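You operate a simulated robot arm through the tools that you are given. There is no shell and no other tool.

Carry out the task below with a simulated robot arm. There is one attempt and no reset: what you move stays moved.

Task
Run the overs into the short clear pot and tip them into the OVERS bin.
Fine: take the pot from the shelf of the narrow table to the shelf under the spout before the gate opens, gate shut again before you tip it; the empty pot ends on top of the narrow table. Spill none. Set down upright: short clear pot. Where these are worked on the way, their far stop is far enough and under half their travel is too little: spout gate.
Where things are to end (x, y in the base frame): short clear pot within 0.06 m of [0.71, -0.61].

The check looks at the end state, three seconds after you hand in, the way a careful person would. Anything else that was tipped, shoved, dropped, spilled or broken makes it a failure.

Robot
A 6-joint arm with a two-finger parallel gripper, fixed in place. Base frame: the origin is at the foot of the arm, x ahead of it, y to its left, z up. Units: m, degrees, N and s.
With the tool pointing down near the work surface it reaches from about 0.32 to 0.88 m from the base axis. Its first joint turns from -115.0 to 115.0 degrees. Payload 3.43 kg.
The tool frame sits at the grasp point between the pads (the TCP): z along the fingers, y along the line on which they close. The tips reach 0.034 m beyond it. Largest opening 0.128 m; finger width 0.024, thickness 0.012; the body of the gripper, 0.048 by 0.13 m, starts 0.096 m behind the TCP.
Orientation is told as [roll, pitch, yaw] about the base's x, y, z axes, in that order, counted from this pose: with the fingers straight down and closing along the base's y, the tool's x points along the base's -x, its y along +y and its z along -z.

Tools
- The arm moves only by the tool play_rows. Its argument "commands" is a list of rows, each a list of 7 numbers: the shift along the base's x, y, z in m, then the turn, a rotation vector about the base's x, y, z in degrees, then the gripper command, from -1 (shut) to 1 (fully open), values between in proportion. In form: [[x, y, z, rx, ry, rz, jaw], ...]. A call has 1 to 20 rows; each row shifts and turns the commanded pose from where the row before left it. Each row takes 0.2 s and may step no farther than 0.05 m and 8.6 degrees from the row before; otherwise, or with a gripper value out of range, the whole call is refused. A pose out of reach is approached as far as the arm can. The call stops where the force on the tool passes 40 N (or 10 N more than at its start, if that is more) or the arm is blocked; 0.2 s more then pass. Each finger travels about 0.108 m/s and halts on what it meets, pressing with about 41 N; the grip force reading is that of the motor and also rises with nothing between the fingers. The clock runs only during rows and for 0.2 s after the last one: add rows that do not move to give the fingers time. It gives the time, the measured TCP pose, the force on the tool (base axes), the opening and the grip force at its end, in the units of the frame above (readings bear some noise), with the torque about the TCP (base axes, N m) and any sound that the robot's microphone picked up.
- Cameras (640 x 400 px; columns grow to the right, rows downward): "scene" is fixed at [0.0499, 0.4996, 1.4469]; the picture's right is [-0.86, -0.52, 0.00], its down [-0.25, 0.42, -0.87] and it looks along [0.45, -0.75, -0.49] (base axes); focal length 322 px, centre (320, 200). "wrist" rides on the gripper at [0.076, -0.011, -0.16] in the tool frame; the picture's right is [0.15, 0.99, 0.00], its down [-0.88, 0.13, -0.46] and it looks along [-0.45, 0.07, 0.89] (tool axes); focal length 234 px, centre (320, 200). There is no depth. A picture from a camera that has moved, and an enlarged one, comes with that camera's place and axes in the base frame and with its lens.
- get_image(camera): a new picture of that camera. No time passes.
- raise_lower(by): slides the trunk up (or, below 0, down) by that many m; the arm rides with it, the base frame stays. It gives what a move gives, with no picture.
- inspect(camera, box): a new picture of the part [left, top, right, bottom] of that camera's present view, enlarged. No time passes.
- job_done(): hands the job in; it is judged then, once.

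Nothing tells you positions but the pictures and the camera data. Unless the task says otherwise, let go and move clear before handing in.

The tools are called as name(argument=value, ...) on one line, values as JSON. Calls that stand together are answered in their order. play_rows: Moves the arm, as the interface text tells. Its arguments: {"type":"object","properties":{"commands":{"type":"array"}},"required":["commands"]} The other tools are called the same way: raise_lower (by) slides the trunk up or down; get_image (camera) takes a picture; inspect (camera, box) takes an enlarged picture of a part of a camera's view; job_done () hands the job in.

At the start:

```text
time: 0.0
ee_pos: [0.2571, -0.4046, 1.2383]
tcp_rot: [0.0, 0.0, 0.0]
wrist_force: [0.3, 0.2, -0.1]
torque: [0.0, 0.01, 0.0]
gripper_width: 0.1279
gripper_force: 0.0
trunk travel left (down, up): [-0.475, 0.315]
```

scene: 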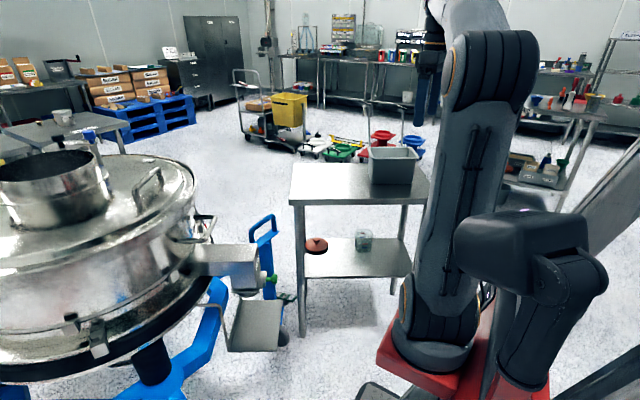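
wrist: 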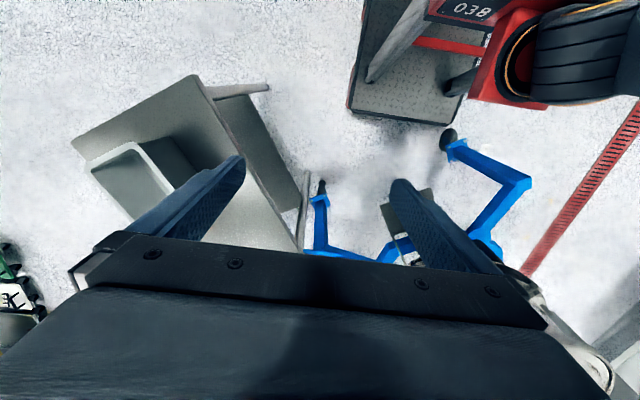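

I see a sieve machine on the left with a spout and a small shelf below it, a narrow table with a grey bin on top, and a clear pot on its lower shelf. I'll look closer before moving anything.

inspect(camera="scene", box=[280, 130, 440, 230])

inspect(camera="scene", box=[280, 220, 440, 320])

inspect(camera="scene", box=[160, 200, 320, 300])

inspect(camera="scene", box=[160, 270, 320, 370])

inspect(camera="wrist", box=[60, 60, 380, 260])

```text
4.00 times, centred on (360, 180) of scene
camera zoom: at [0.0499, 0.4996, 1.4469], right [-0.86, -0.52, 0.0], down [-0.25, 0.42, -0.87], along [0.45, -0.75, -0.49], focal length 1288 px, centre (160, 280)
```

zoom: 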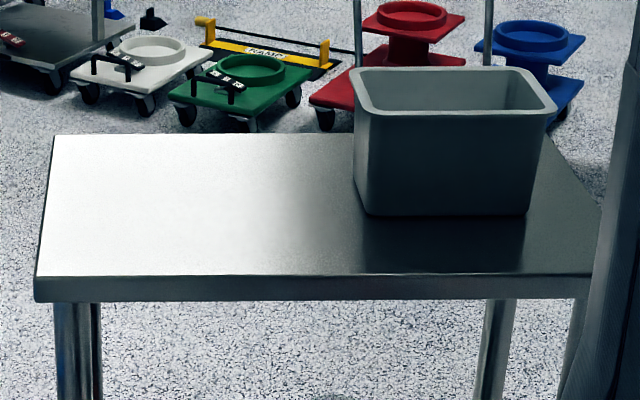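

```text
4.00 times, centred on (360, 270) of scene
camera zoom: at [0.0499, 0.4996, 1.4469], right [-0.86, -0.52, 0.0], down [-0.25, 0.42, -0.87], along [0.45, -0.75, -0.49], focal length 1288 px, centre (160, -80)
```

zoom: 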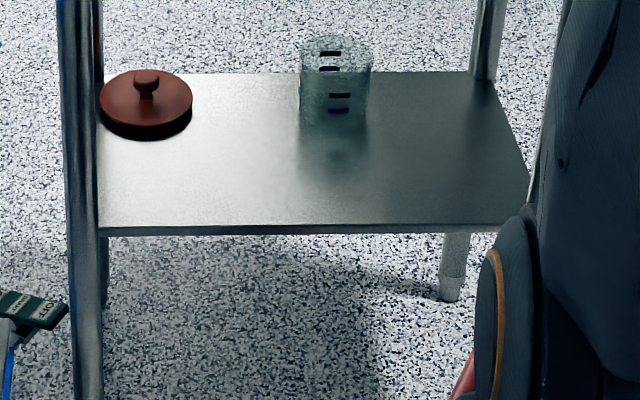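

```text
4.00 times, centred on (240, 250) of scene
camera zoom: at [0.0499, 0.4996, 1.4469], right [-0.86, -0.52, 0.0], down [-0.25, 0.42, -0.87], along [0.45, -0.75, -0.49], focal length 1288 px, centre (640, 0)
```

zoom: 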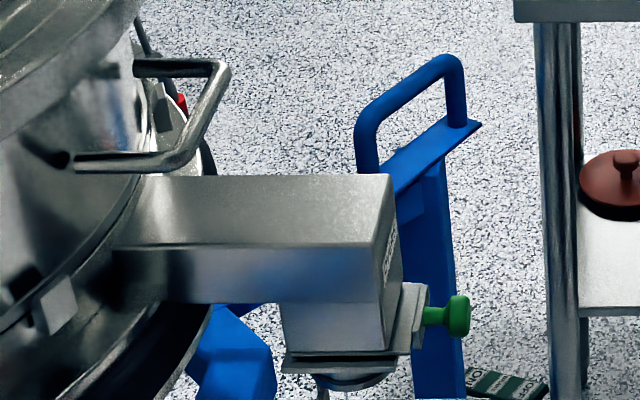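

```text
4.00 times, centred on (240, 320) of scene
camera zoom: at [0.0499, 0.4996, 1.4469], right [-0.86, -0.52, 0.0], down [-0.25, 0.42, -0.87], along [0.45, -0.75, -0.49], focal length 1288 px, centre (640, -280)
```

zoom: 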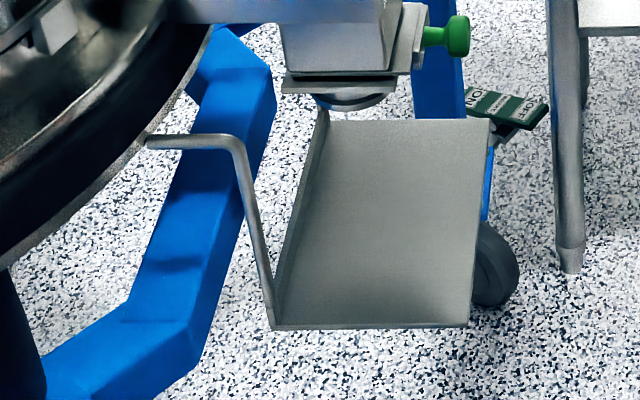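

```text
2.00 times, centred on (220, 160) of wrist
camera zoom: at [0.1812, -0.4161, 1.3984], right [-0.15, 0.99, 0.0], down [0.88, 0.13, 0.46], along [0.45, 0.07, -0.89], focal length 468 px, centre (520, 280)
```

zoom: 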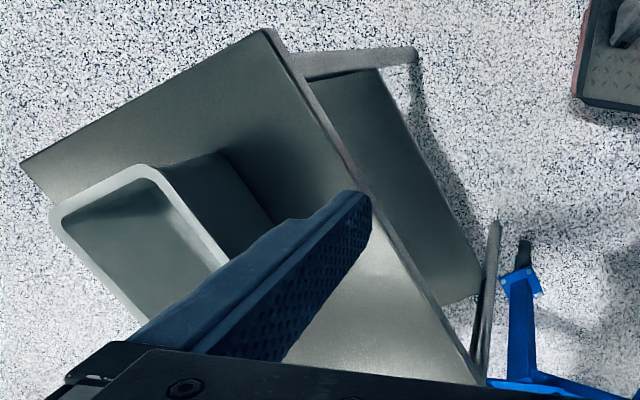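

The pot stands on the lower shelf, and the spout gate's green knob points towards the table side. The table's front face looks towards the camera. I'll yaw the tool towards the table in free air and look again with the wrist camera.

play_rows(commands=[[0, 0, 0, 0, 0, -8.43, 1], [0, 0, 0, 0, 0, -8.43, 1], [0, 0, 0, 0, 0, -8.43, 1], [0, 0, 0, 0, 0, -8.43, 1], [0, 0, 0, 0, 0, -8.43, 1], [0, 0, 0, 0, 0, -8.43, 1], [0, 0, 0, 0, 0, -8.43, 1], [0, 0, 0, 0, 0, 0, 1]])

get_image(camera="wrist")

get_image(camera="scene")

```text
time: 1.8
ee_pos: [0.2593, -0.4043, 1.2378]
tcp_rot: [0.0, 0.1, -59.1]
wrist_force: [-0.1, 0.5, 0.0]
torque: [0.0, 0.0, 0.0]
gripper_width: 0.1278
gripper_force: 0.1
trunk travel left (down, up): [-0.475, 0.315]
```

```text
taken
camera wrist: at [0.2092, -0.3451, 1.3982], right [0.77, 0.63, 0.0], down [0.56, -0.69, 0.46], along [0.29, -0.35, -0.89], focal length 234 px, centre (320, 200)
```

wrist: 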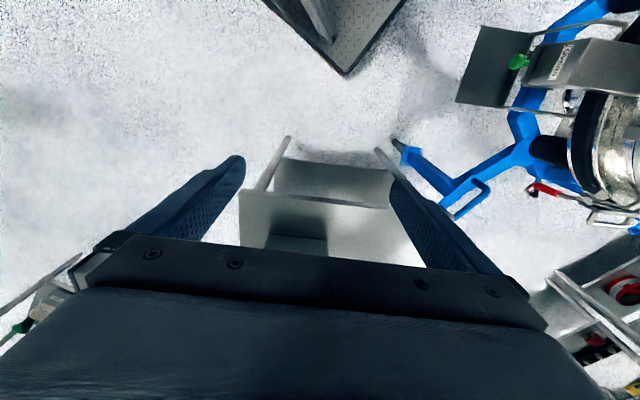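

```text
taken
```

scene: 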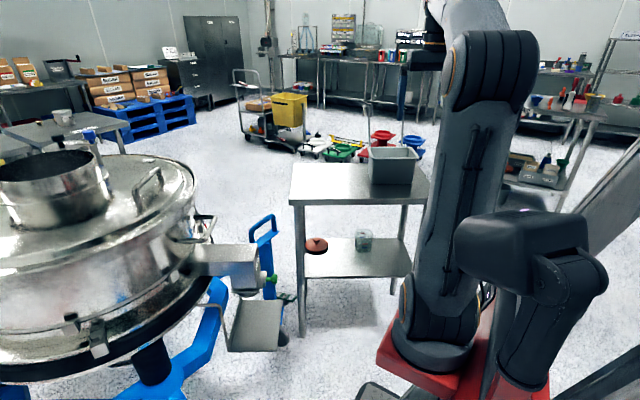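

The green gate knob triangulates to about (0.53, -0.04, 0.79), straight ahead of the base. The table top is near z = 0.82. I'll tilt the tool up so the wrist camera can see the table and its shelf.

play_rows(commands=[[0, 0, 0, -6.43, -3.86, 0, 1], [0, 0, 0, -6.43, -3.86, 0, 1], [0, 0, 0, -6.43, -3.86, 0, 1], [0, 0, 0, -6.43, -3.86, 0, 1], [0, 0, 0, 0, 0, 0, 1]])

get_image(camera="wrist")

get_image(camera="scene")

```text
time: 3.0
ee_pos: [0.2609, -0.4121, 1.2393]
tcp_rot: [0.0, -30.1, -59.0]
wrist_force: [0.1, 0.5, -0.2]
torque: [0.02, -0.01, 0.0]
gripper_width: 0.1283
gripper_force: 0.0
out of reach, approached as far as the arm can: row 4
trunk travel left (down, up): [-0.475, 0.315]
```

```text
taken
camera wrist: at [0.1756, -0.2933, 1.3409], right [0.78, 0.62, -0.07], down [0.39, -0.39, 0.83], along [0.49, -0.68, -0.55], focal length 234 px, centre (320, 200)
```

wrist: 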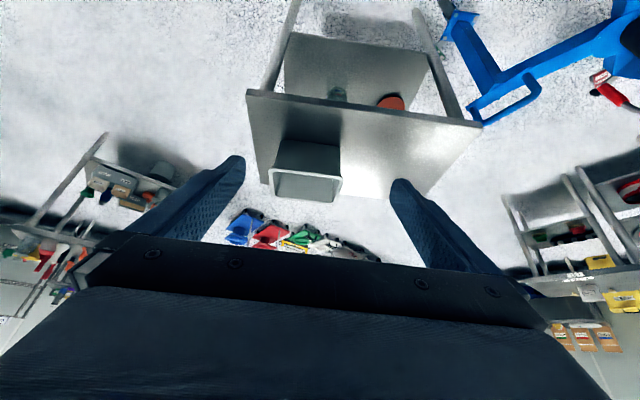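

```text
taken
```

scene: 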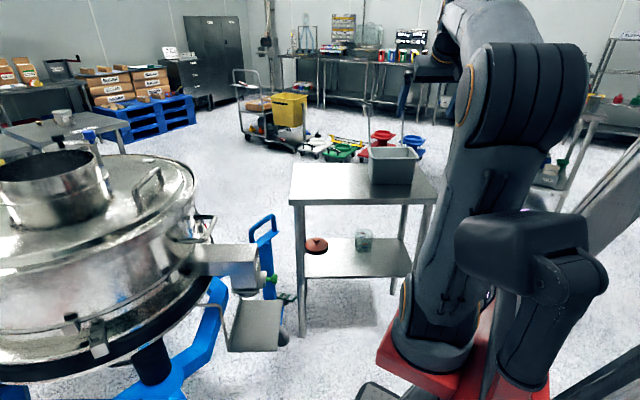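

The table, bin, pot and a red lid are now visible from the wrist (the image is upside down). I'll zoom in to measure them.

inspect(camera="wrist", box=[230, 20, 500, 200])

inspect(camera="wrist", box=[300, 70, 420, 145])

inspect(camera="scene", box=[330, 215, 410, 265])

```text
2.22 times, centred on (365, 110) of wrist
camera zoom: at [0.1756, -0.2933, 1.3409], right [0.78, 0.62, -0.07], down [0.39, -0.39, 0.83], along [0.49, -0.68, -0.55], focal length 520 px, centre (220, 400)
```

zoom: 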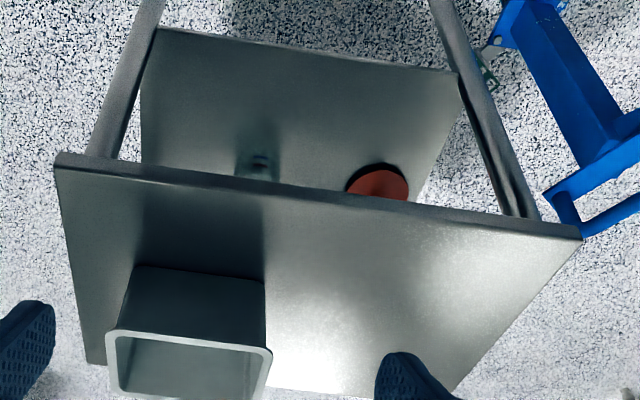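

```text
5.33 times, centred on (360, 108) of wrist
camera zoom: at [0.1756, -0.2933, 1.3409], right [0.78, 0.62, -0.07], down [0.39, -0.39, 0.83], along [0.49, -0.68, -0.55], focal length 1249 px, centre (107, 693)
```

zoom: 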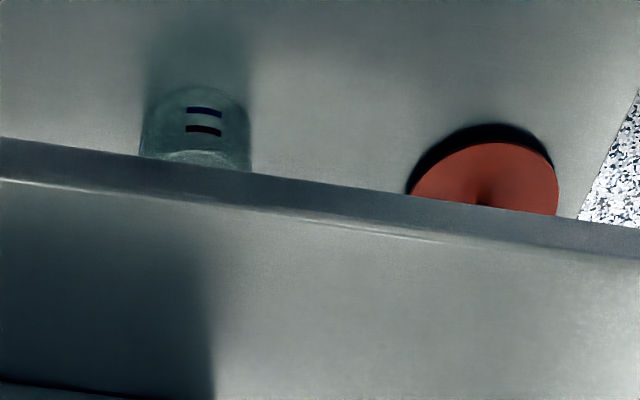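

```text
8.00 times, centred on (370, 240) of scene
camera zoom: at [0.0499, 0.4996, 1.4469], right [-0.86, -0.52, 0.0], down [-0.25, 0.42, -0.87], along [0.45, -0.75, -0.49], focal length 2577 px, centre (-80, -120)
```

zoom: 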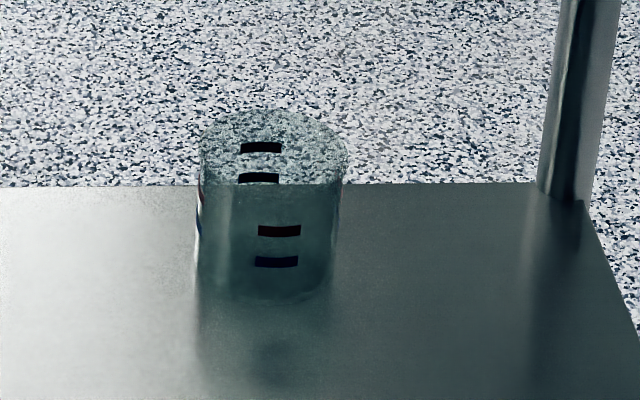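

Estimates so far:
- Table top is at z ≈ 0.83.
- Lower shelf is at z ≈ 0.41.
- Pot is at about (0.55, -0.76), roughly 0.09 wide and 0.10 tall.
- Bin rim centre is near (0.45, -0.75), at z ≈ 0.96.

Next I'll swing the wrist camera over to study the spout and its tray.

play_rows(commands=[[0.0, 0.036, -0.005, 0, 0, 7.4, 1], [0.0, 0.036, -0.005, 0, 0, 7.4, 1], [0.0, 0.036, -0.005, 0, 0, 7.4, 1], [0.0, 0.036, -0.005, 0, 0, 7.4, 1], [0.0, 0.036, -0.005, 0, 0, 7.4, 1], [0.0, 0.036, -0.005, 0, 0, 7.4, 1], [0.0, 0.036, -0.005, 0, 0, 7.4, 1], [0.0, 0.036, -0.005, 0, 0, 7.4, 1], [0, 0, 0, 0, 0, 0, 1]])

get_image(camera="wrist")

get_image(camera="scene")

```text
time: 5.0
ee_pos: [0.3239, -0.3043, 1.2376]
tcp_rot: [0.0, -30.0, 0.3]
wrist_force: [0.4, 1.1, -0.6]
torque: [-0.03, 0.02, -0.02]
gripper_width: 0.1278
gripper_force: 0.2
out of reach, approached as far as the arm can: row 1, 2, 3, 4, 5, 6, 7, 8
trunk travel left (down, up): [-0.475, 0.315]
```

```text
taken
camera wrist: at [0.1762, -0.3161, 1.3396], right [-0.13, 0.99, -0.07], down [0.53, 0.13, 0.83], along [0.83, 0.07, -0.55], focal length 234 px, centre (320, 200)
```

wrist: 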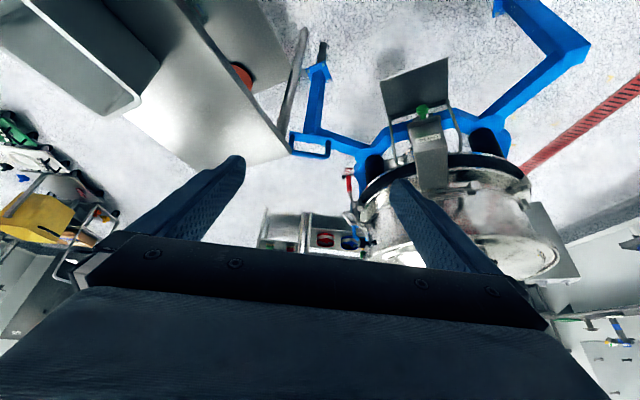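

```text
taken
```

scene: 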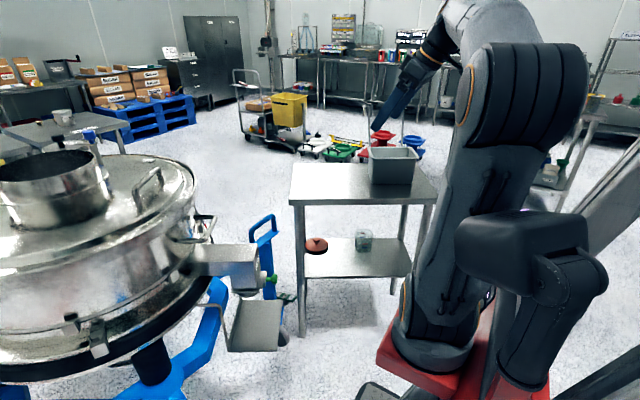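

The arm was up against its inner reach limit there. From here I can see the spout, knob and tray, so I'll zoom in.

inspect(camera="wrist", box=[350, 40, 510, 140])

inspect(camera="scene", box=[210, 240, 306, 300])

inspect(camera="wrist", box=[380, 60, 476, 120])

```text
4.00 times, centred on (430, 90) of wrist
camera zoom: at [0.1762, -0.3161, 1.3396], right [-0.13, 0.99, -0.07], down [0.53, 0.13, 0.83], along [0.83, 0.07, -0.55], focal length 937 px, centre (-120, 640)
```

zoom: 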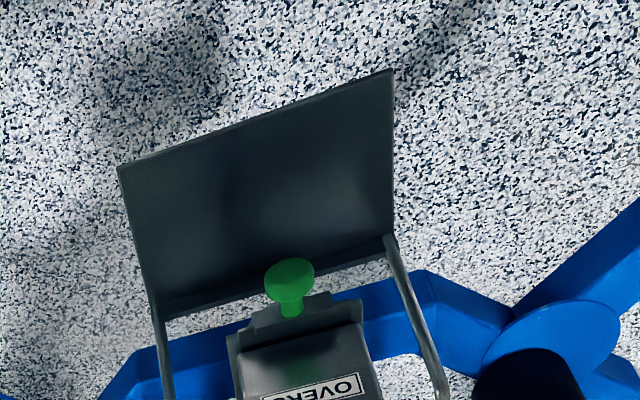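

```text
6.67 times, centred on (258, 270) of scene
camera zoom: at [0.0499, 0.4996, 1.4469], right [-0.86, -0.52, 0.0], down [-0.25, 0.42, -0.87], along [0.45, -0.75, -0.49], focal length 2147 px, centre (733, -267)
```

zoom: 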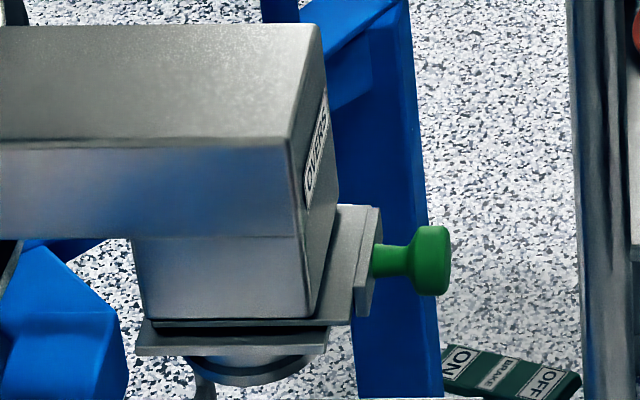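

```text
6.67 times, centred on (428, 90) of wrist
camera zoom: at [0.1762, -0.3161, 1.3396], right [-0.13, 0.99, -0.07], down [0.53, 0.13, 0.83], along [0.83, 0.07, -0.55], focal length 1561 px, centre (-400, 933)
```

zoom: 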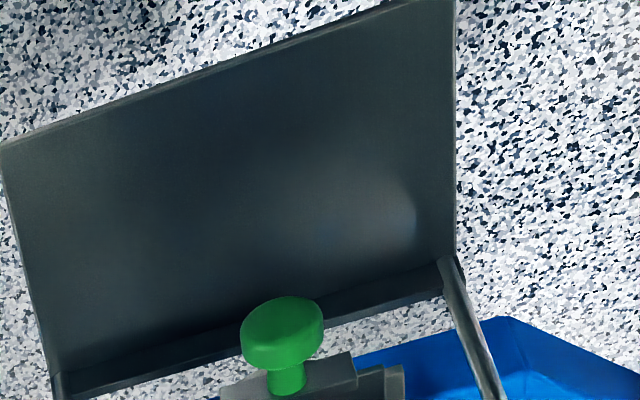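

Measurements:
- Table and spout are both aligned at about 31°.
- Knob head is at (0.528, -0.036, 0.786), and it pulls out along (-0.86, -0.52).
- Tray top is at z ≈ 0.597, with the outlet over about (0.59, 0.00) and its bottom at z ≈ 0.74.

Next I'll yaw back towards the table and lower the trunk.

play_rows(commands=[[0.0, 0, 0, 0, 0, -8.43, 1], [0.0, 0, 0, 0, 0, -8.43, 1], [0, 0, 0, 0, 0, -8.43, 1], [0, 0, 0, 0, 0, -8.43, 1], [0, 0, 0, 0, 0, -8.43, 1], [0, 0, 0, 0, 0, -8.43, 1], [0, 0, 0, 0, 0, -8.43, 1], [0, 0, 0, 0, 0, 0, 1]])

raise_lower(by=-0.3)

get_image(camera="wrist")

get_image(camera="scene")

```text
time: 6.8
ee_pos: [0.3493, -0.361, 1.2526]
tcp_rot: [0.0, -30.0, -58.8]
wrist_force: [-0.5, 0.3, 0.4]
torque: [-0.03, -0.02, -0.01]
gripper_width: 0.1278
gripper_force: 0.1
out of reach, approached as far as the arm can: row 1, 2, 3, 4, 5, 6
trunk travel left (down, up): [-0.475, 0.315]
```

```text
time: 9.8
ee_pos: [0.4291, -0.3625, 0.9517]
tcp_rot: [-0.1, -29.7, -58.8]
wrist_force: [-1.2, 0.9, -0.4]
torque: [0.03, 0.06, -0.04]
gripper_width: 0.1282
gripper_force: 0.1
trunk travel left (down, up): [-0.175, 0.615]
```

```text
taken
camera wrist: at [0.3442, -0.2434, 1.0548], right [0.78, 0.62, -0.07], down [0.39, -0.39, 0.83], along [0.49, -0.68, -0.55], focal length 234 px, centre (320, 200)
```

wrist: 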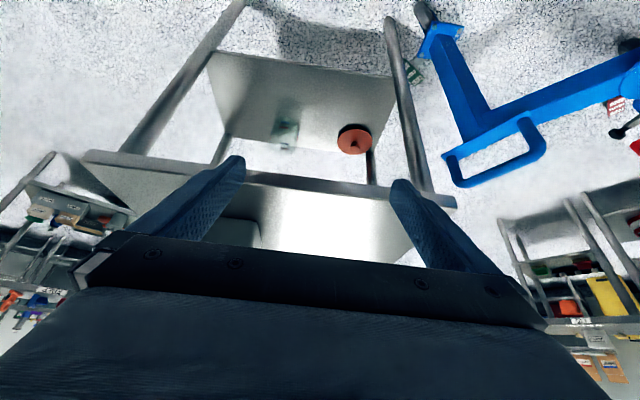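

```text
taken
```

scene: 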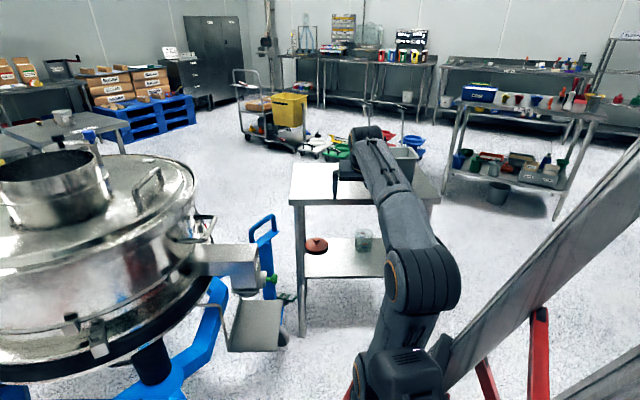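

The trunk is down and the arm drifted a little, apparently catching up with its commanded pose. I'll send still rows to check where it settles.

play_rows(commands=[[0, 0, 0, 0, 0, 0, 1], [0, 0, 0, 0, 0, 0, 1]])

inspect(camera="wrist", box=[200, 40, 440, 190])

inspect(camera="scene", box=[280, 220, 440, 320])

```text
time: 10.4
ee_pos: [0.4297, -0.3619, 0.9525]
tcp_rot: [-0.1, -29.9, -58.7]
wrist_force: [0.8, -0.7, 0.1]
torque: [0.01, -0.02, 0.0]
gripper_width: 0.1281
gripper_force: 0.0
trunk travel left (down, up): [-0.175, 0.615]
```

```text
2.67 times, centred on (320, 115) of wrist
camera zoom: at [0.3442, -0.2434, 1.0547], right [0.78, 0.62, -0.07], down [0.39, -0.39, 0.83], along [0.49, -0.68, -0.55], focal length 624 px, centre (320, 427)
```

zoom: 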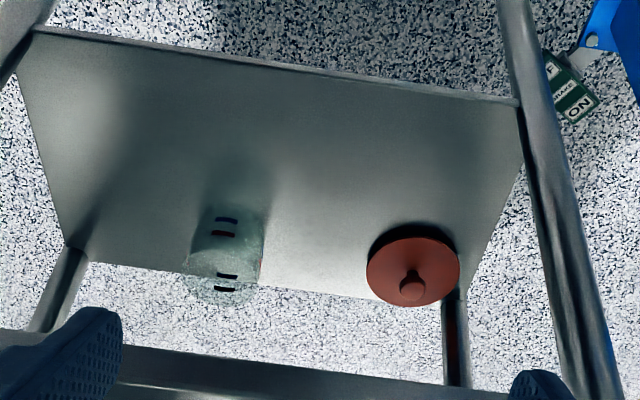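

```text
4.00 times, centred on (360, 270) of scene
camera zoom: at [0.0499, 0.4996, 1.4469], right [-0.86, -0.52, 0.0], down [-0.25, 0.42, -0.87], along [0.45, -0.75, -0.49], focal length 1288 px, centre (160, -80)
```

zoom: 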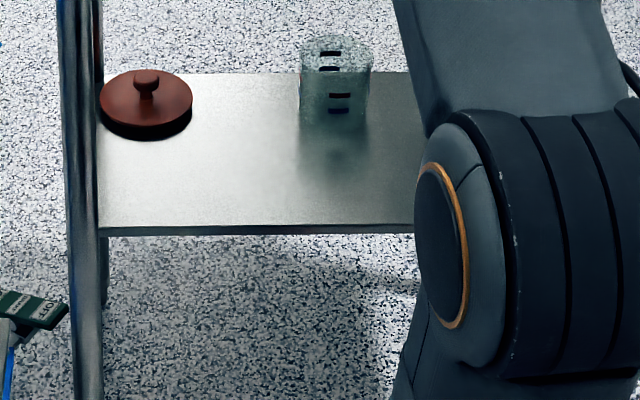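

The commanded pose now matches the measured one. Refined pot position is about (0.55, -0.757) with the shelf at z ≈ 0.42. I'll tilt the tool to 30° below horizontal and drop to just in front of the shelf opening.

play_rows(commands=[[-0.0101, -0.0026, -0.035, -6.41, -3.9, 0, 1], [-0.0101, -0.0026, -0.035, -6.41, -3.9, 0, 1], [-0.0101, -0.0026, -0.035, -6.41, -3.9, 0, 1], [-0.0101, -0.0026, -0.035, -6.41, -3.9, 0, 1], [-0.0101, -0.0026, -0.035, 0, 0, 0, 1], [-0.0101, -0.0026, -0.035, 0, 0, 0, 1], [-0.0101, -0.0026, -0.035, 0, 0, 0, 1], [-0.0101, -0.0026, -0.035, 0, 0, 0, 1], [-0.0101, -0.0026, -0.035, 0, 0, 0, 1], [-0.0101, -0.0026, -0.035, 0, 0, 0, 1], [0, 0, 0, 0, 0, 0, 1]])

get_image(camera="wrist")

get_image(camera="scene")

```text
time: 12.8
ee_pos: [0.4042, -0.4563, 0.6504]
tcp_rot: [0.1, -59.8, -59.0]
wrist_force: [0.1, -0.3, 0.0]
torque: [-0.02, -0.03, -0.05]
gripper_width: 0.1281
gripper_force: 0.1
out of reach, approached as far as the arm can: row 1, 2, 3, 4, 5, 6, 7
trunk travel left (down, up): [-0.175, 0.615]
```

```text
taken
camera wrist: at [0.3025, -0.3112, 0.6669], right [0.81, 0.58, -0.13], down [0.14, 0.03, 0.99], along [0.57, -0.82, -0.06], focal length 234 px, centre (320, 200)
```

wrist: 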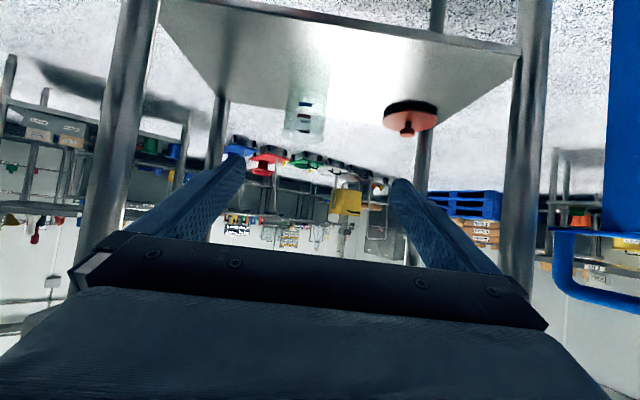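

```text
taken
```

scene: 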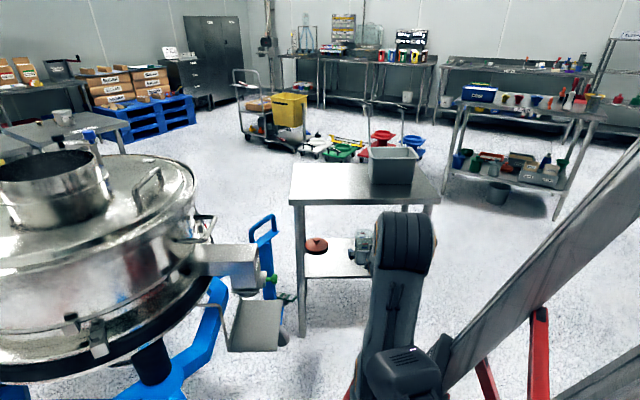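

The arm settled near (0.40, -0.46, 0.65), level with the shelf gap, and the pot is visible ahead. I'll zoom in for an accurate pot position.

inspect(camera="wrist", box=[230, 50, 390, 150])

inspect(camera="wrist", box=[100, 0, 580, 300])

play_rows(commands=[[0, 0, 0, 0, 0, 0, 1]])

```text
4.00 times, centred on (310, 100) of wrist
camera zoom: at [0.3025, -0.3112, 0.6669], right [0.81, 0.58, -0.13], down [0.14, 0.03, 0.99], along [0.57, -0.82, -0.06], focal length 937 px, centre (360, 600)
```

zoom: 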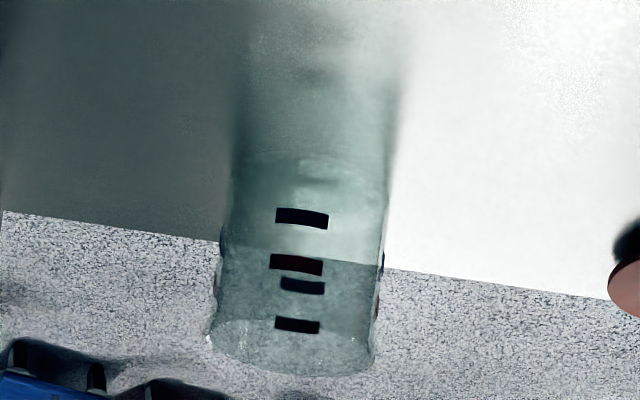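

```text
1.33 times, centred on (340, 150) of wrist
camera zoom: at [0.3025, -0.3112, 0.6669], right [0.81, 0.58, -0.13], down [0.14, 0.03, 0.99], along [0.57, -0.82, -0.06], focal length 312 px, centre (293, 267)
```

zoom: 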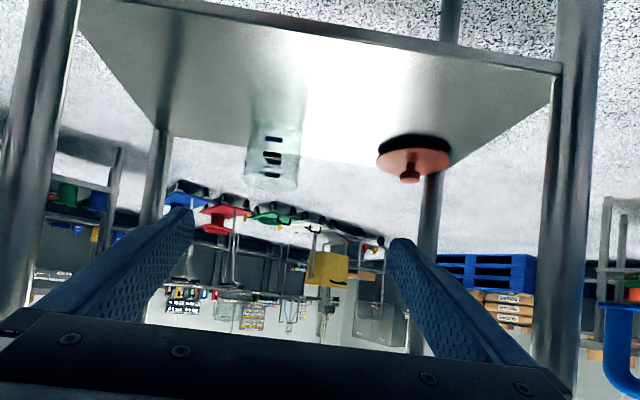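

```text
time: 13.2
ee_pos: [0.4043, -0.4564, 0.6521]
tcp_rot: [0.1, -59.8, -58.8]
wrist_force: [0.1, -0.2, -0.3]
torque: [0.0, 0.03, -0.01]
gripper_width: 0.128
gripper_force: 0.0
trunk travel left (down, up): [-0.175, 0.615]
```

The pot centre comes out at about (0.551, -0.763), with its rim near z ≈ 0.50. The 0.128 opening gives about 17 mm clearance on each side. I'll advance into the gap and stop short of the pot to check alignment.

play_rows(commands=[[0.0094, -0.02354, -0.02125, 0, 0, 0, 1], [0.0094, -0.02354, -0.02125, 0, 0, 0, 1], [0.0094, -0.02354, -0.02125, 0, 0, 0, 1], [0.0094, -0.02354, -0.02125, 0, 0, 0, 1], [0.0094, -0.02354, -0.02125, 0, 0, 0, 1], [0.0094, -0.02354, -0.02125, 0, 0, 0, 1], [0.0094, -0.02354, -0.02125, 0, 0, 0, 1], [0.0094, -0.02354, -0.02125, 0, 0, 0, 1], [0, 0, 0, 0, 0, 0, 1]])

get_image(camera="wrist")

get_image(camera="scene")

```text
time: 15.2
ee_pos: [0.4633, -0.6519, 0.4802]
tcp_rot: [-0.4, -59.8, -57.8]
wrist_force: [0.0, 0.3, -0.2]
torque: [0.0, 0.01, 0.02]
gripper_width: 0.1278
gripper_force: 0.0
out of reach, approached as far as the arm can: row 2, 4, 5, 8
trunk travel left (down, up): [-0.175, 0.615]
```

```text
taken
camera wrist: at [0.3589, -0.5078, 0.496], right [0.8, 0.58, -0.13], down [0.14, 0.03, 0.99], along [0.58, -0.81, -0.06], focal length 234 px, centre (320, 200)
```

wrist: 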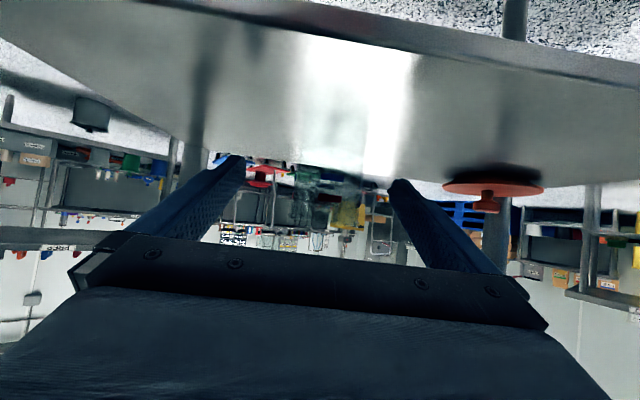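

```text
taken
```

scene: 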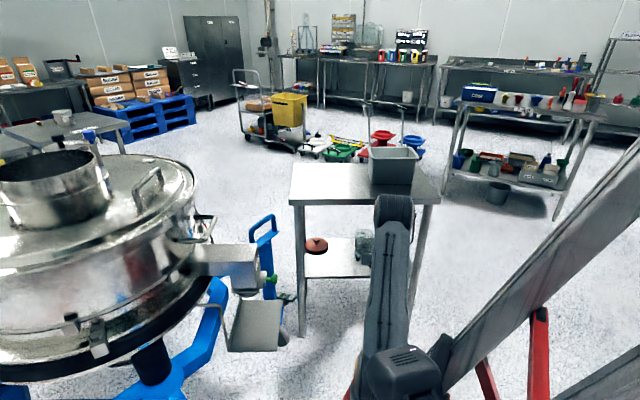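

The arm ended about 17 mm off laterally because some rows were reported out of reach. I'll correct sideways here before passing the fingers around the pot.

play_rows(commands=[[0.008, 0.0035, 0, 0, 0, -0.5, 1], [0.008, 0.0035, 0, 0, 0, -0.5, 1], [0, 0, 0, 0, 0, 0, 1]])

inspect(camera="wrist", box=[200, 80, 440, 230])

inspect(camera="scene", box=[300, 190, 460, 290])

```text
time: 16.0
ee_pos: [0.4614, -0.6526, 0.4813]
tcp_rot: [-0.4, -59.8, -57.8]
wrist_force: [-0.2, 0.2, -0.6]
torque: [0.0, -0.01, 0.01]
gripper_width: 0.1279
gripper_force: 0.1
out of reach, approached as far as the arm can: row 1, 2
trunk travel left (down, up): [-0.175, 0.615]
```

```text
2.67 times, centred on (320, 155) of wrist
camera zoom: at [0.3588, -0.5076, 0.4962], right [0.8, 0.58, -0.13], down [0.14, 0.03, 0.99], along [0.58, -0.81, -0.06], focal length 624 px, centre (320, 320)
```

zoom: 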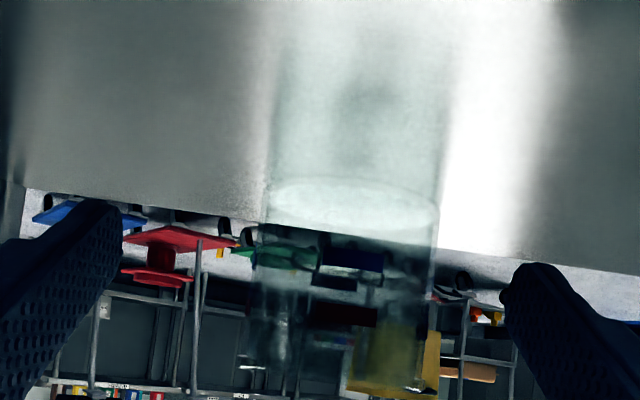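

```text
4.00 times, centred on (380, 240) of scene
camera zoom: at [0.0499, 0.4996, 1.4469], right [-0.86, -0.52, 0.0], down [-0.25, 0.42, -0.87], along [0.45, -0.75, -0.49], focal length 1288 px, centre (80, 40)
```

zoom: 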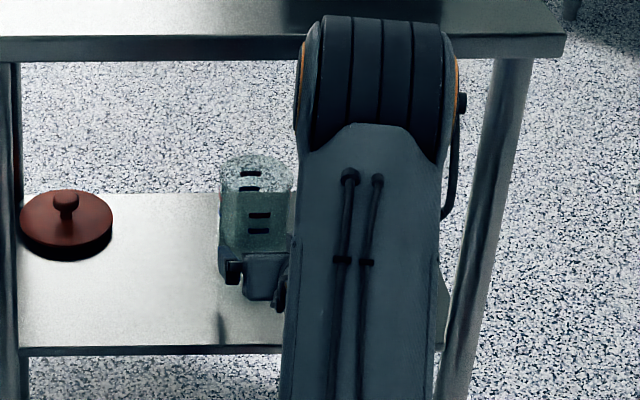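

The pot base is now clearly seen at about (0.56, -0.768). The arm can't shift sideways from this posture, so I'll back out, lower the trunk further and come in again with a better arm shape.

play_rows(commands=[[-0.0124, 0.0205, 0.02, 0, 0, 0, 1], [-0.0124, 0.0205, 0.02, 0, 0, 0, 1], [-0.0124, 0.0205, 0.02, 0, 0, 0, 1], [-0.0124, 0.0205, 0.02, 0, 0, 0, 1], [-0.0124, 0.0205, 0.025, 0, 0, 0, 1], [-0.0124, 0.0205, 0.025, 0, 0, 0, 1], [0, 0, 0.025, 0, 0, 0, 1], [0, 0, 0, 0, 0, 0, 1]])

raise_lower(by=-0.165)

play_rows(commands=[[0, 0, 0, 0, 0, 0, 1]])

get_image(camera="wrist")

get_image(camera="scene")

```text
time: 17.8
ee_pos: [0.3782, -0.5324, 0.6369]
tcp_rot: [0.0, -59.8, -59.9]
wrist_force: [-0.2, 0.8, -0.7]
torque: [-0.01, 0.0, 0.0]
gripper_width: 0.1279
gripper_force: 0.1
out of reach, approached as far as the arm can: row 1
trunk travel left (down, up): [-0.175, 0.615]
```

```text
time: 19.7
ee_pos: [0.379, -0.5318, 0.4692]
tcp_rot: [0.0, -59.9, -59.9]
wrist_force: [-0.2, -0.7, 0.4]
torque: [0.02, -0.04, 0.0]
gripper_width: 0.1281
gripper_force: 0.1
trunk travel left (down, up): [-0.01, 0.78]
```

```text
time: 20.1
ee_pos: [0.3788, -0.5317, 0.4705]
tcp_rot: [0.1, -59.8, -59.8]
wrist_force: [-0.6, -0.2, -0.2]
torque: [0.03, 0.03, 0.03]
gripper_width: 0.1281
gripper_force: 0.0
trunk travel left (down, up): [-0.01, 0.78]
```

```text
taken
camera wrist: at [0.2793, -0.3848, 0.4862], right [0.82, 0.56, -0.13], down [0.14, 0.02, 0.99], along [0.56, -0.83, -0.06], focal length 234 px, centre (320, 200)
```

wrist: 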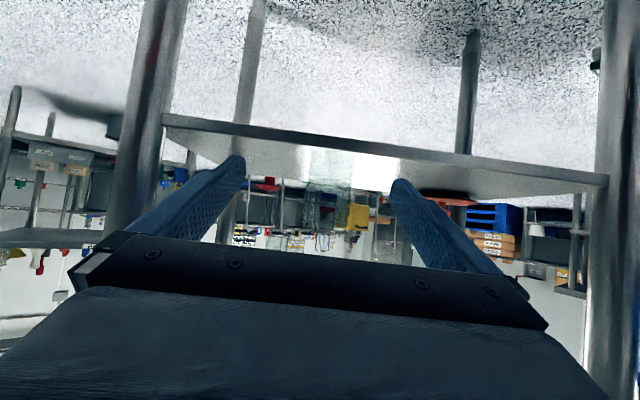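

```text
taken
```

scene: 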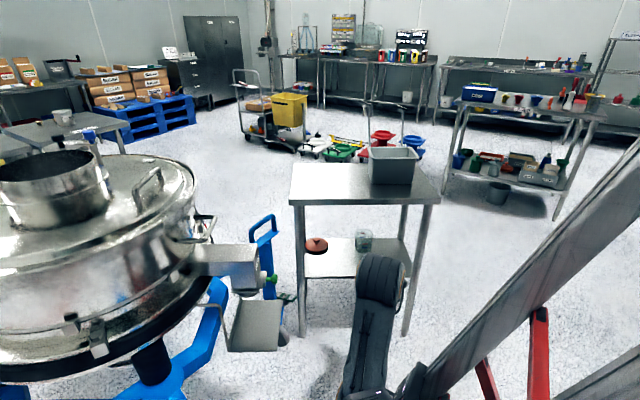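

The arm is now in front of the shelf at the right height, with the pot straight ahead. I'll shift sideways about 30 mm to line up with it.

play_rows(commands=[[0.0137, 0.0083, 0, 0, 0, 0.5, 1], [0.0137, 0.0083, 0, 0, 0, 0.5, 1], [0.0103, -0.0171, 0, 0, 0, 0, 1], [0.0103, -0.0171, 0, 0, 0, 0, 1], [0.0103, -0.0171, 0, 0, 0, 0, 1], [0.0103, -0.0171, 0, 0, 0, 0, 1], [0.0103, -0.0171, 0, 0, 0, 0, 1], [0, 0, 0, 0, 0, 0, 1]])

get_image(camera="wrist")

inspect(camera="wrist", box=[200, 80, 440, 230])

```text
time: 21.9
ee_pos: [0.4586, -0.5994, 0.4691]
tcp_rot: [0.1, -59.8, -58.9]
wrist_force: [0.5, -0.4, 0.4]
torque: [-0.02, -0.02, -0.02]
gripper_width: 0.1279
gripper_force: 0.1
trunk travel left (down, up): [-0.01, 0.78]
```

```text
taken
camera wrist: at [0.3553, -0.4541, 0.4853], right [0.81, 0.58, -0.13], down [0.14, 0.03, 0.99], along [0.57, -0.82, -0.06], focal length 234 px, centre (320, 200)
```

wrist: 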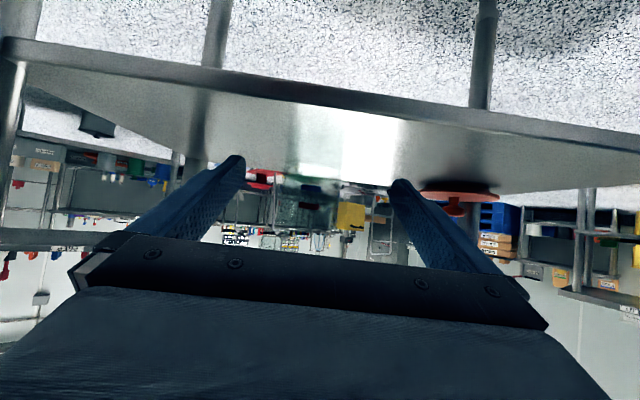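

```text
2.67 times, centred on (320, 155) of wrist
camera zoom: at [0.3553, -0.4541, 0.4853], right [0.81, 0.58, -0.13], down [0.14, 0.03, 0.99], along [0.57, -0.82, -0.06], focal length 624 px, centre (320, 320)
```

zoom: 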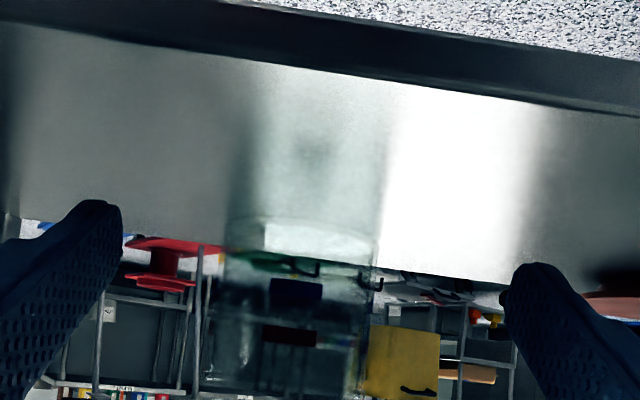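

Lateral alignment is within 3 mm, with the pot axis about 0.20 m ahead. I'll advance straight so the fingers pass either side of it, staying open.

play_rows(commands=[[0.01112, -0.01899, 0, 0, 0, 0, 1], [0.01112, -0.01899, 0, 0, 0, 0, 1], [0.01112, -0.01899, 0, 0, 0, 0, 1], [0.01112, -0.01899, 0, 0, 0, 0, 1], [0.01112, -0.01899, 0, 0, 0, 0, 1], [0.01112, -0.01899, 0, 0, 0, 0, 1], [0.01112, -0.01899, 0, 0, 0, 0, 1], [0, 0, 0, 0, 0, 0, 1]])

get_image(camera="wrist")

inspect(camera="scene", box=[300, 190, 460, 290])

```text
time: 23.7
ee_pos: [0.5359, -0.7355, 0.4703]
tcp_rot: [0.0, -59.7, -58.8]
wrist_force: [-0.8, -0.2, 0.4]
torque: [0.03, -0.02, 0.0]
gripper_width: 0.128
gripper_force: 0.0
trunk travel left (down, up): [-0.01, 0.78]
```

```text
taken
camera wrist: at [0.4337, -0.59, 0.4858], right [0.81, 0.58, -0.13], down [0.14, 0.03, 0.99], along [0.57, -0.82, -0.06], focal length 234 px, centre (320, 200)
```

wrist: 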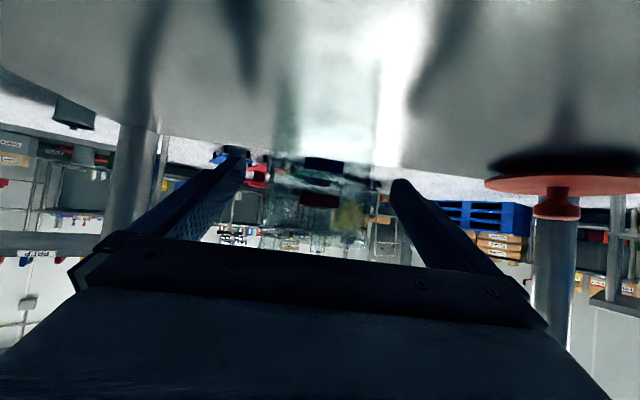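

```text
4.00 times, centred on (380, 240) of scene
camera zoom: at [0.0499, 0.4996, 1.4469], right [-0.86, -0.52, 0.0], down [-0.25, 0.42, -0.87], along [0.45, -0.75, -0.49], focal length 1288 px, centre (80, 40)
```

zoom: 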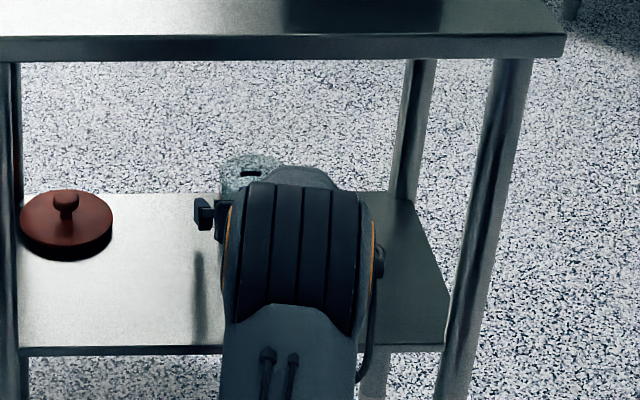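

The fingers are reaching the pot without contact. I'll zoom in before the last few centimetres.

inspect(camera="wrist", box=[200, 90, 440, 240])

```text
2.67 times, centred on (320, 165) of wrist
camera zoom: at [0.4337, -0.59, 0.4858], right [0.81, 0.58, -0.13], down [0.14, 0.03, 0.99], along [0.57, -0.82, -0.06], focal length 624 px, centre (320, 293)
```

zoom: 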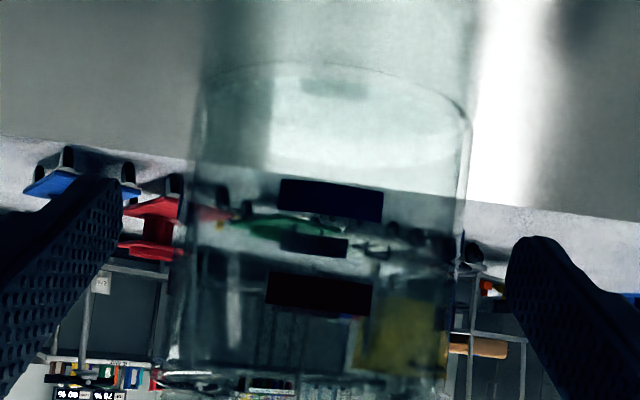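

The pot is centred between the fingers, with about 30 mm left to go. I'll advance and close.

play_rows(commands=[[0.0078, -0.0129, 0, 0, 0, 0, 1], [0.0078, -0.0129, 0, 0, 0, 0, 1], [0, 0, 0, 0, 0, 0, 1], [0, 0, 0, 0, 0, 0, 0.6], [0, 0, 0, 0, 0, 0, 0.3], [0, 0, 0, 0, 0, 0, -1], [0, 0, 0, 0, 0, 0, -1], [0, 0, 0, 0, 0, 0, -1]])

get_image(camera="wrist")

inspect(camera="scene", box=[300, 190, 460, 290])

```text
time: 25.5
ee_pos: [0.5492, -0.7602, 0.469]
tcp_rot: [0.1, -59.8, -58.8]
wrist_force: [-0.9, -0.8, 0.8]
torque: [-0.03, 0.0, 0.01]
gripper_width: 0.0922
gripper_force: 40.6
trunk travel left (down, up): [-0.01, 0.78]
```

```text
taken
camera wrist: at [0.4486, -0.6157, 0.4858], right [0.81, 0.58, -0.13], down [0.14, 0.03, 0.99], along [0.57, -0.82, -0.06], focal length 234 px, centre (320, 200)
```

wrist: 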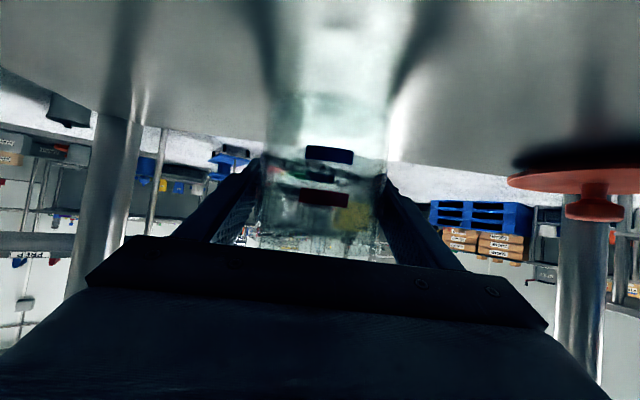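

```text
4.00 times, centred on (380, 240) of scene
camera zoom: at [0.0499, 0.4996, 1.4469], right [-0.86, -0.52, 0.0], down [-0.25, 0.42, -0.87], along [0.45, -0.75, -0.49], focal length 1288 px, centre (80, 40)
```

zoom: 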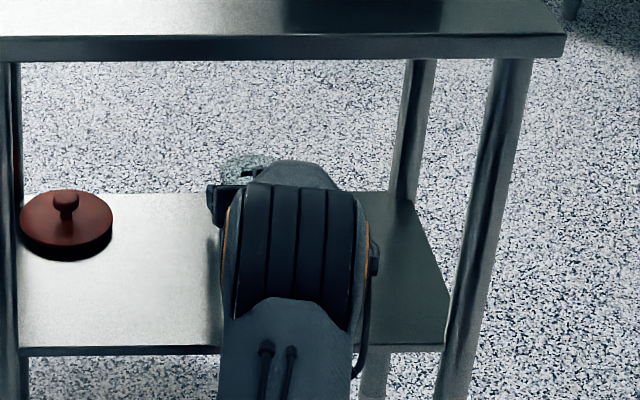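

The pot is held, with 0.092 opening and about 40 N grip. I'll lift it off the shelf and draw it straight out from under the table.

play_rows(commands=[[0, 0, 0.01, 0, 0, 0, -1], [0, 0, 0.01, 0, 0, 0, -1], [0, 0, 0.01, 0, 0, 0, -1], [0, 0, 0.01, 0, 0, 0, -1], [0, 0, 0.0, 0, 0, 0, -1]])

get_image(camera="wrist")

play_rows(commands=[[-0.0168, 0.0278, 0, 0, 0, 0, -1], [-0.0168, 0.0278, 0, 0, 0, 0, -1], [-0.0168, 0.0278, 0, 0, 0, 0, -1], [-0.0168, 0.0278, 0, 0, 0, 0, -1], [-0.0168, 0.0278, 0, 0, 0, 0, -1], [-0.0168, 0.0278, 0, 0, 0, 0, -1], [-0.0168, 0.0278, 0, 0, 0, 0, -1], [-0.0168, 0.0278, 0, 0, 0, 0, -1], [-0.0168, 0.0278, 0, 0, 0, 0, -1], [-0.0168, 0.0278, 0, 0, 0, 0, -1], [0, 0, 0, 0, 0, 0, -1]])

get_image(camera="wrist")

get_image(camera="scene")

```text
time: 26.7
ee_pos: [0.5515, -0.7604, 0.5088]
tcp_rot: [0.1, -59.8, -59.0]
wrist_force: [0.0, -0.4, -1.4]
torque: [0.0, -0.01, 0.0]
gripper_width: 0.092
gripper_force: 41.3
trunk travel left (down, up): [-0.01, 0.78]
```

```text
taken
camera wrist: at [0.449, -0.6141, 0.5253], right [0.81, 0.58, -0.13], down [0.14, 0.03, 0.99], along [0.57, -0.82, -0.06], focal length 234 px, centre (320, 200)
```

wrist: 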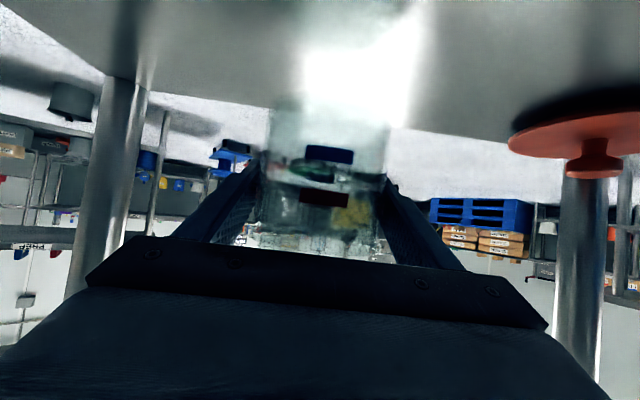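

```text
time: 29.1
ee_pos: [0.3814, -0.4811, 0.5085]
tcp_rot: [0.2, -59.8, -58.7]
wrist_force: [-0.4, 0.0, -2.0]
torque: [0.01, 0.02, 0.0]
gripper_width: 0.0917
gripper_force: 41.2
trunk travel left (down, up): [-0.01, 0.78]
```

```text
taken
camera wrist: at [0.2793, -0.3361, 0.5248], right [0.81, 0.58, -0.13], down [0.14, 0.03, 0.99], along [0.57, -0.82, -0.06], focal length 234 px, centre (320, 200)
```

wrist: 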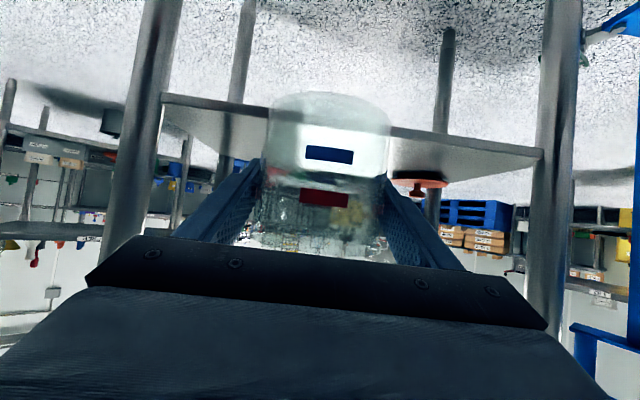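

```text
taken
```

scene: 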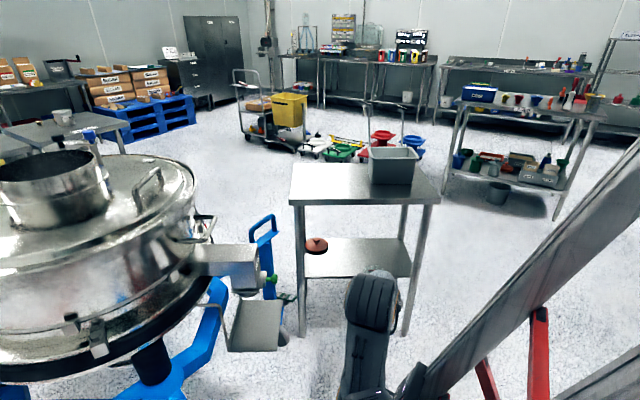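

The pot is out and upright in the grip. I'll zoom in to see where its axis sits relative to the TCP.

inspect(camera="wrist", box=[240, 80, 416, 190])

inspect(camera="wrist", box=[480, 0, 640, 400])

```text
3.64 times, centred on (328, 135) of wrist
camera zoom: at [0.2793, -0.3361, 0.5248], right [0.81, 0.58, -0.13], down [0.14, 0.03, 0.99], along [0.57, -0.82, -0.06], focal length 852 px, centre (291, 436)
```

zoom: 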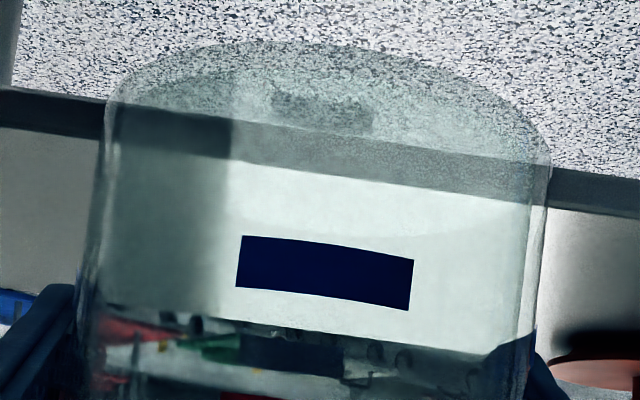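

```text
1.00 times, centred on (560, 200) of wrist (not enlarged: the box is as wide or as high as the picture)
camera zoom: at [0.2793, -0.3361, 0.5248], right [0.81, 0.58, -0.13], down [0.14, 0.03, 0.99], along [0.57, -0.82, -0.06], focal length 234 px, centre (80, 200)
```

zoom: 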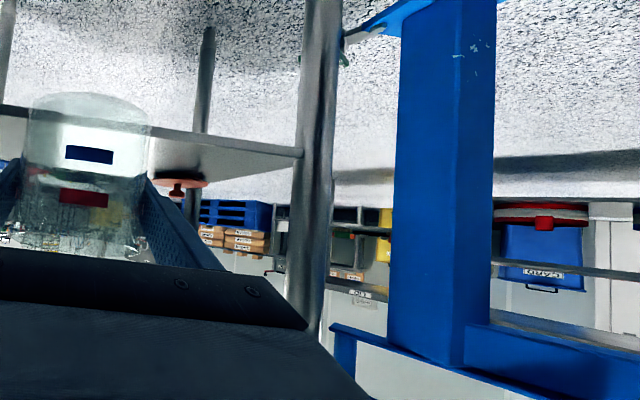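

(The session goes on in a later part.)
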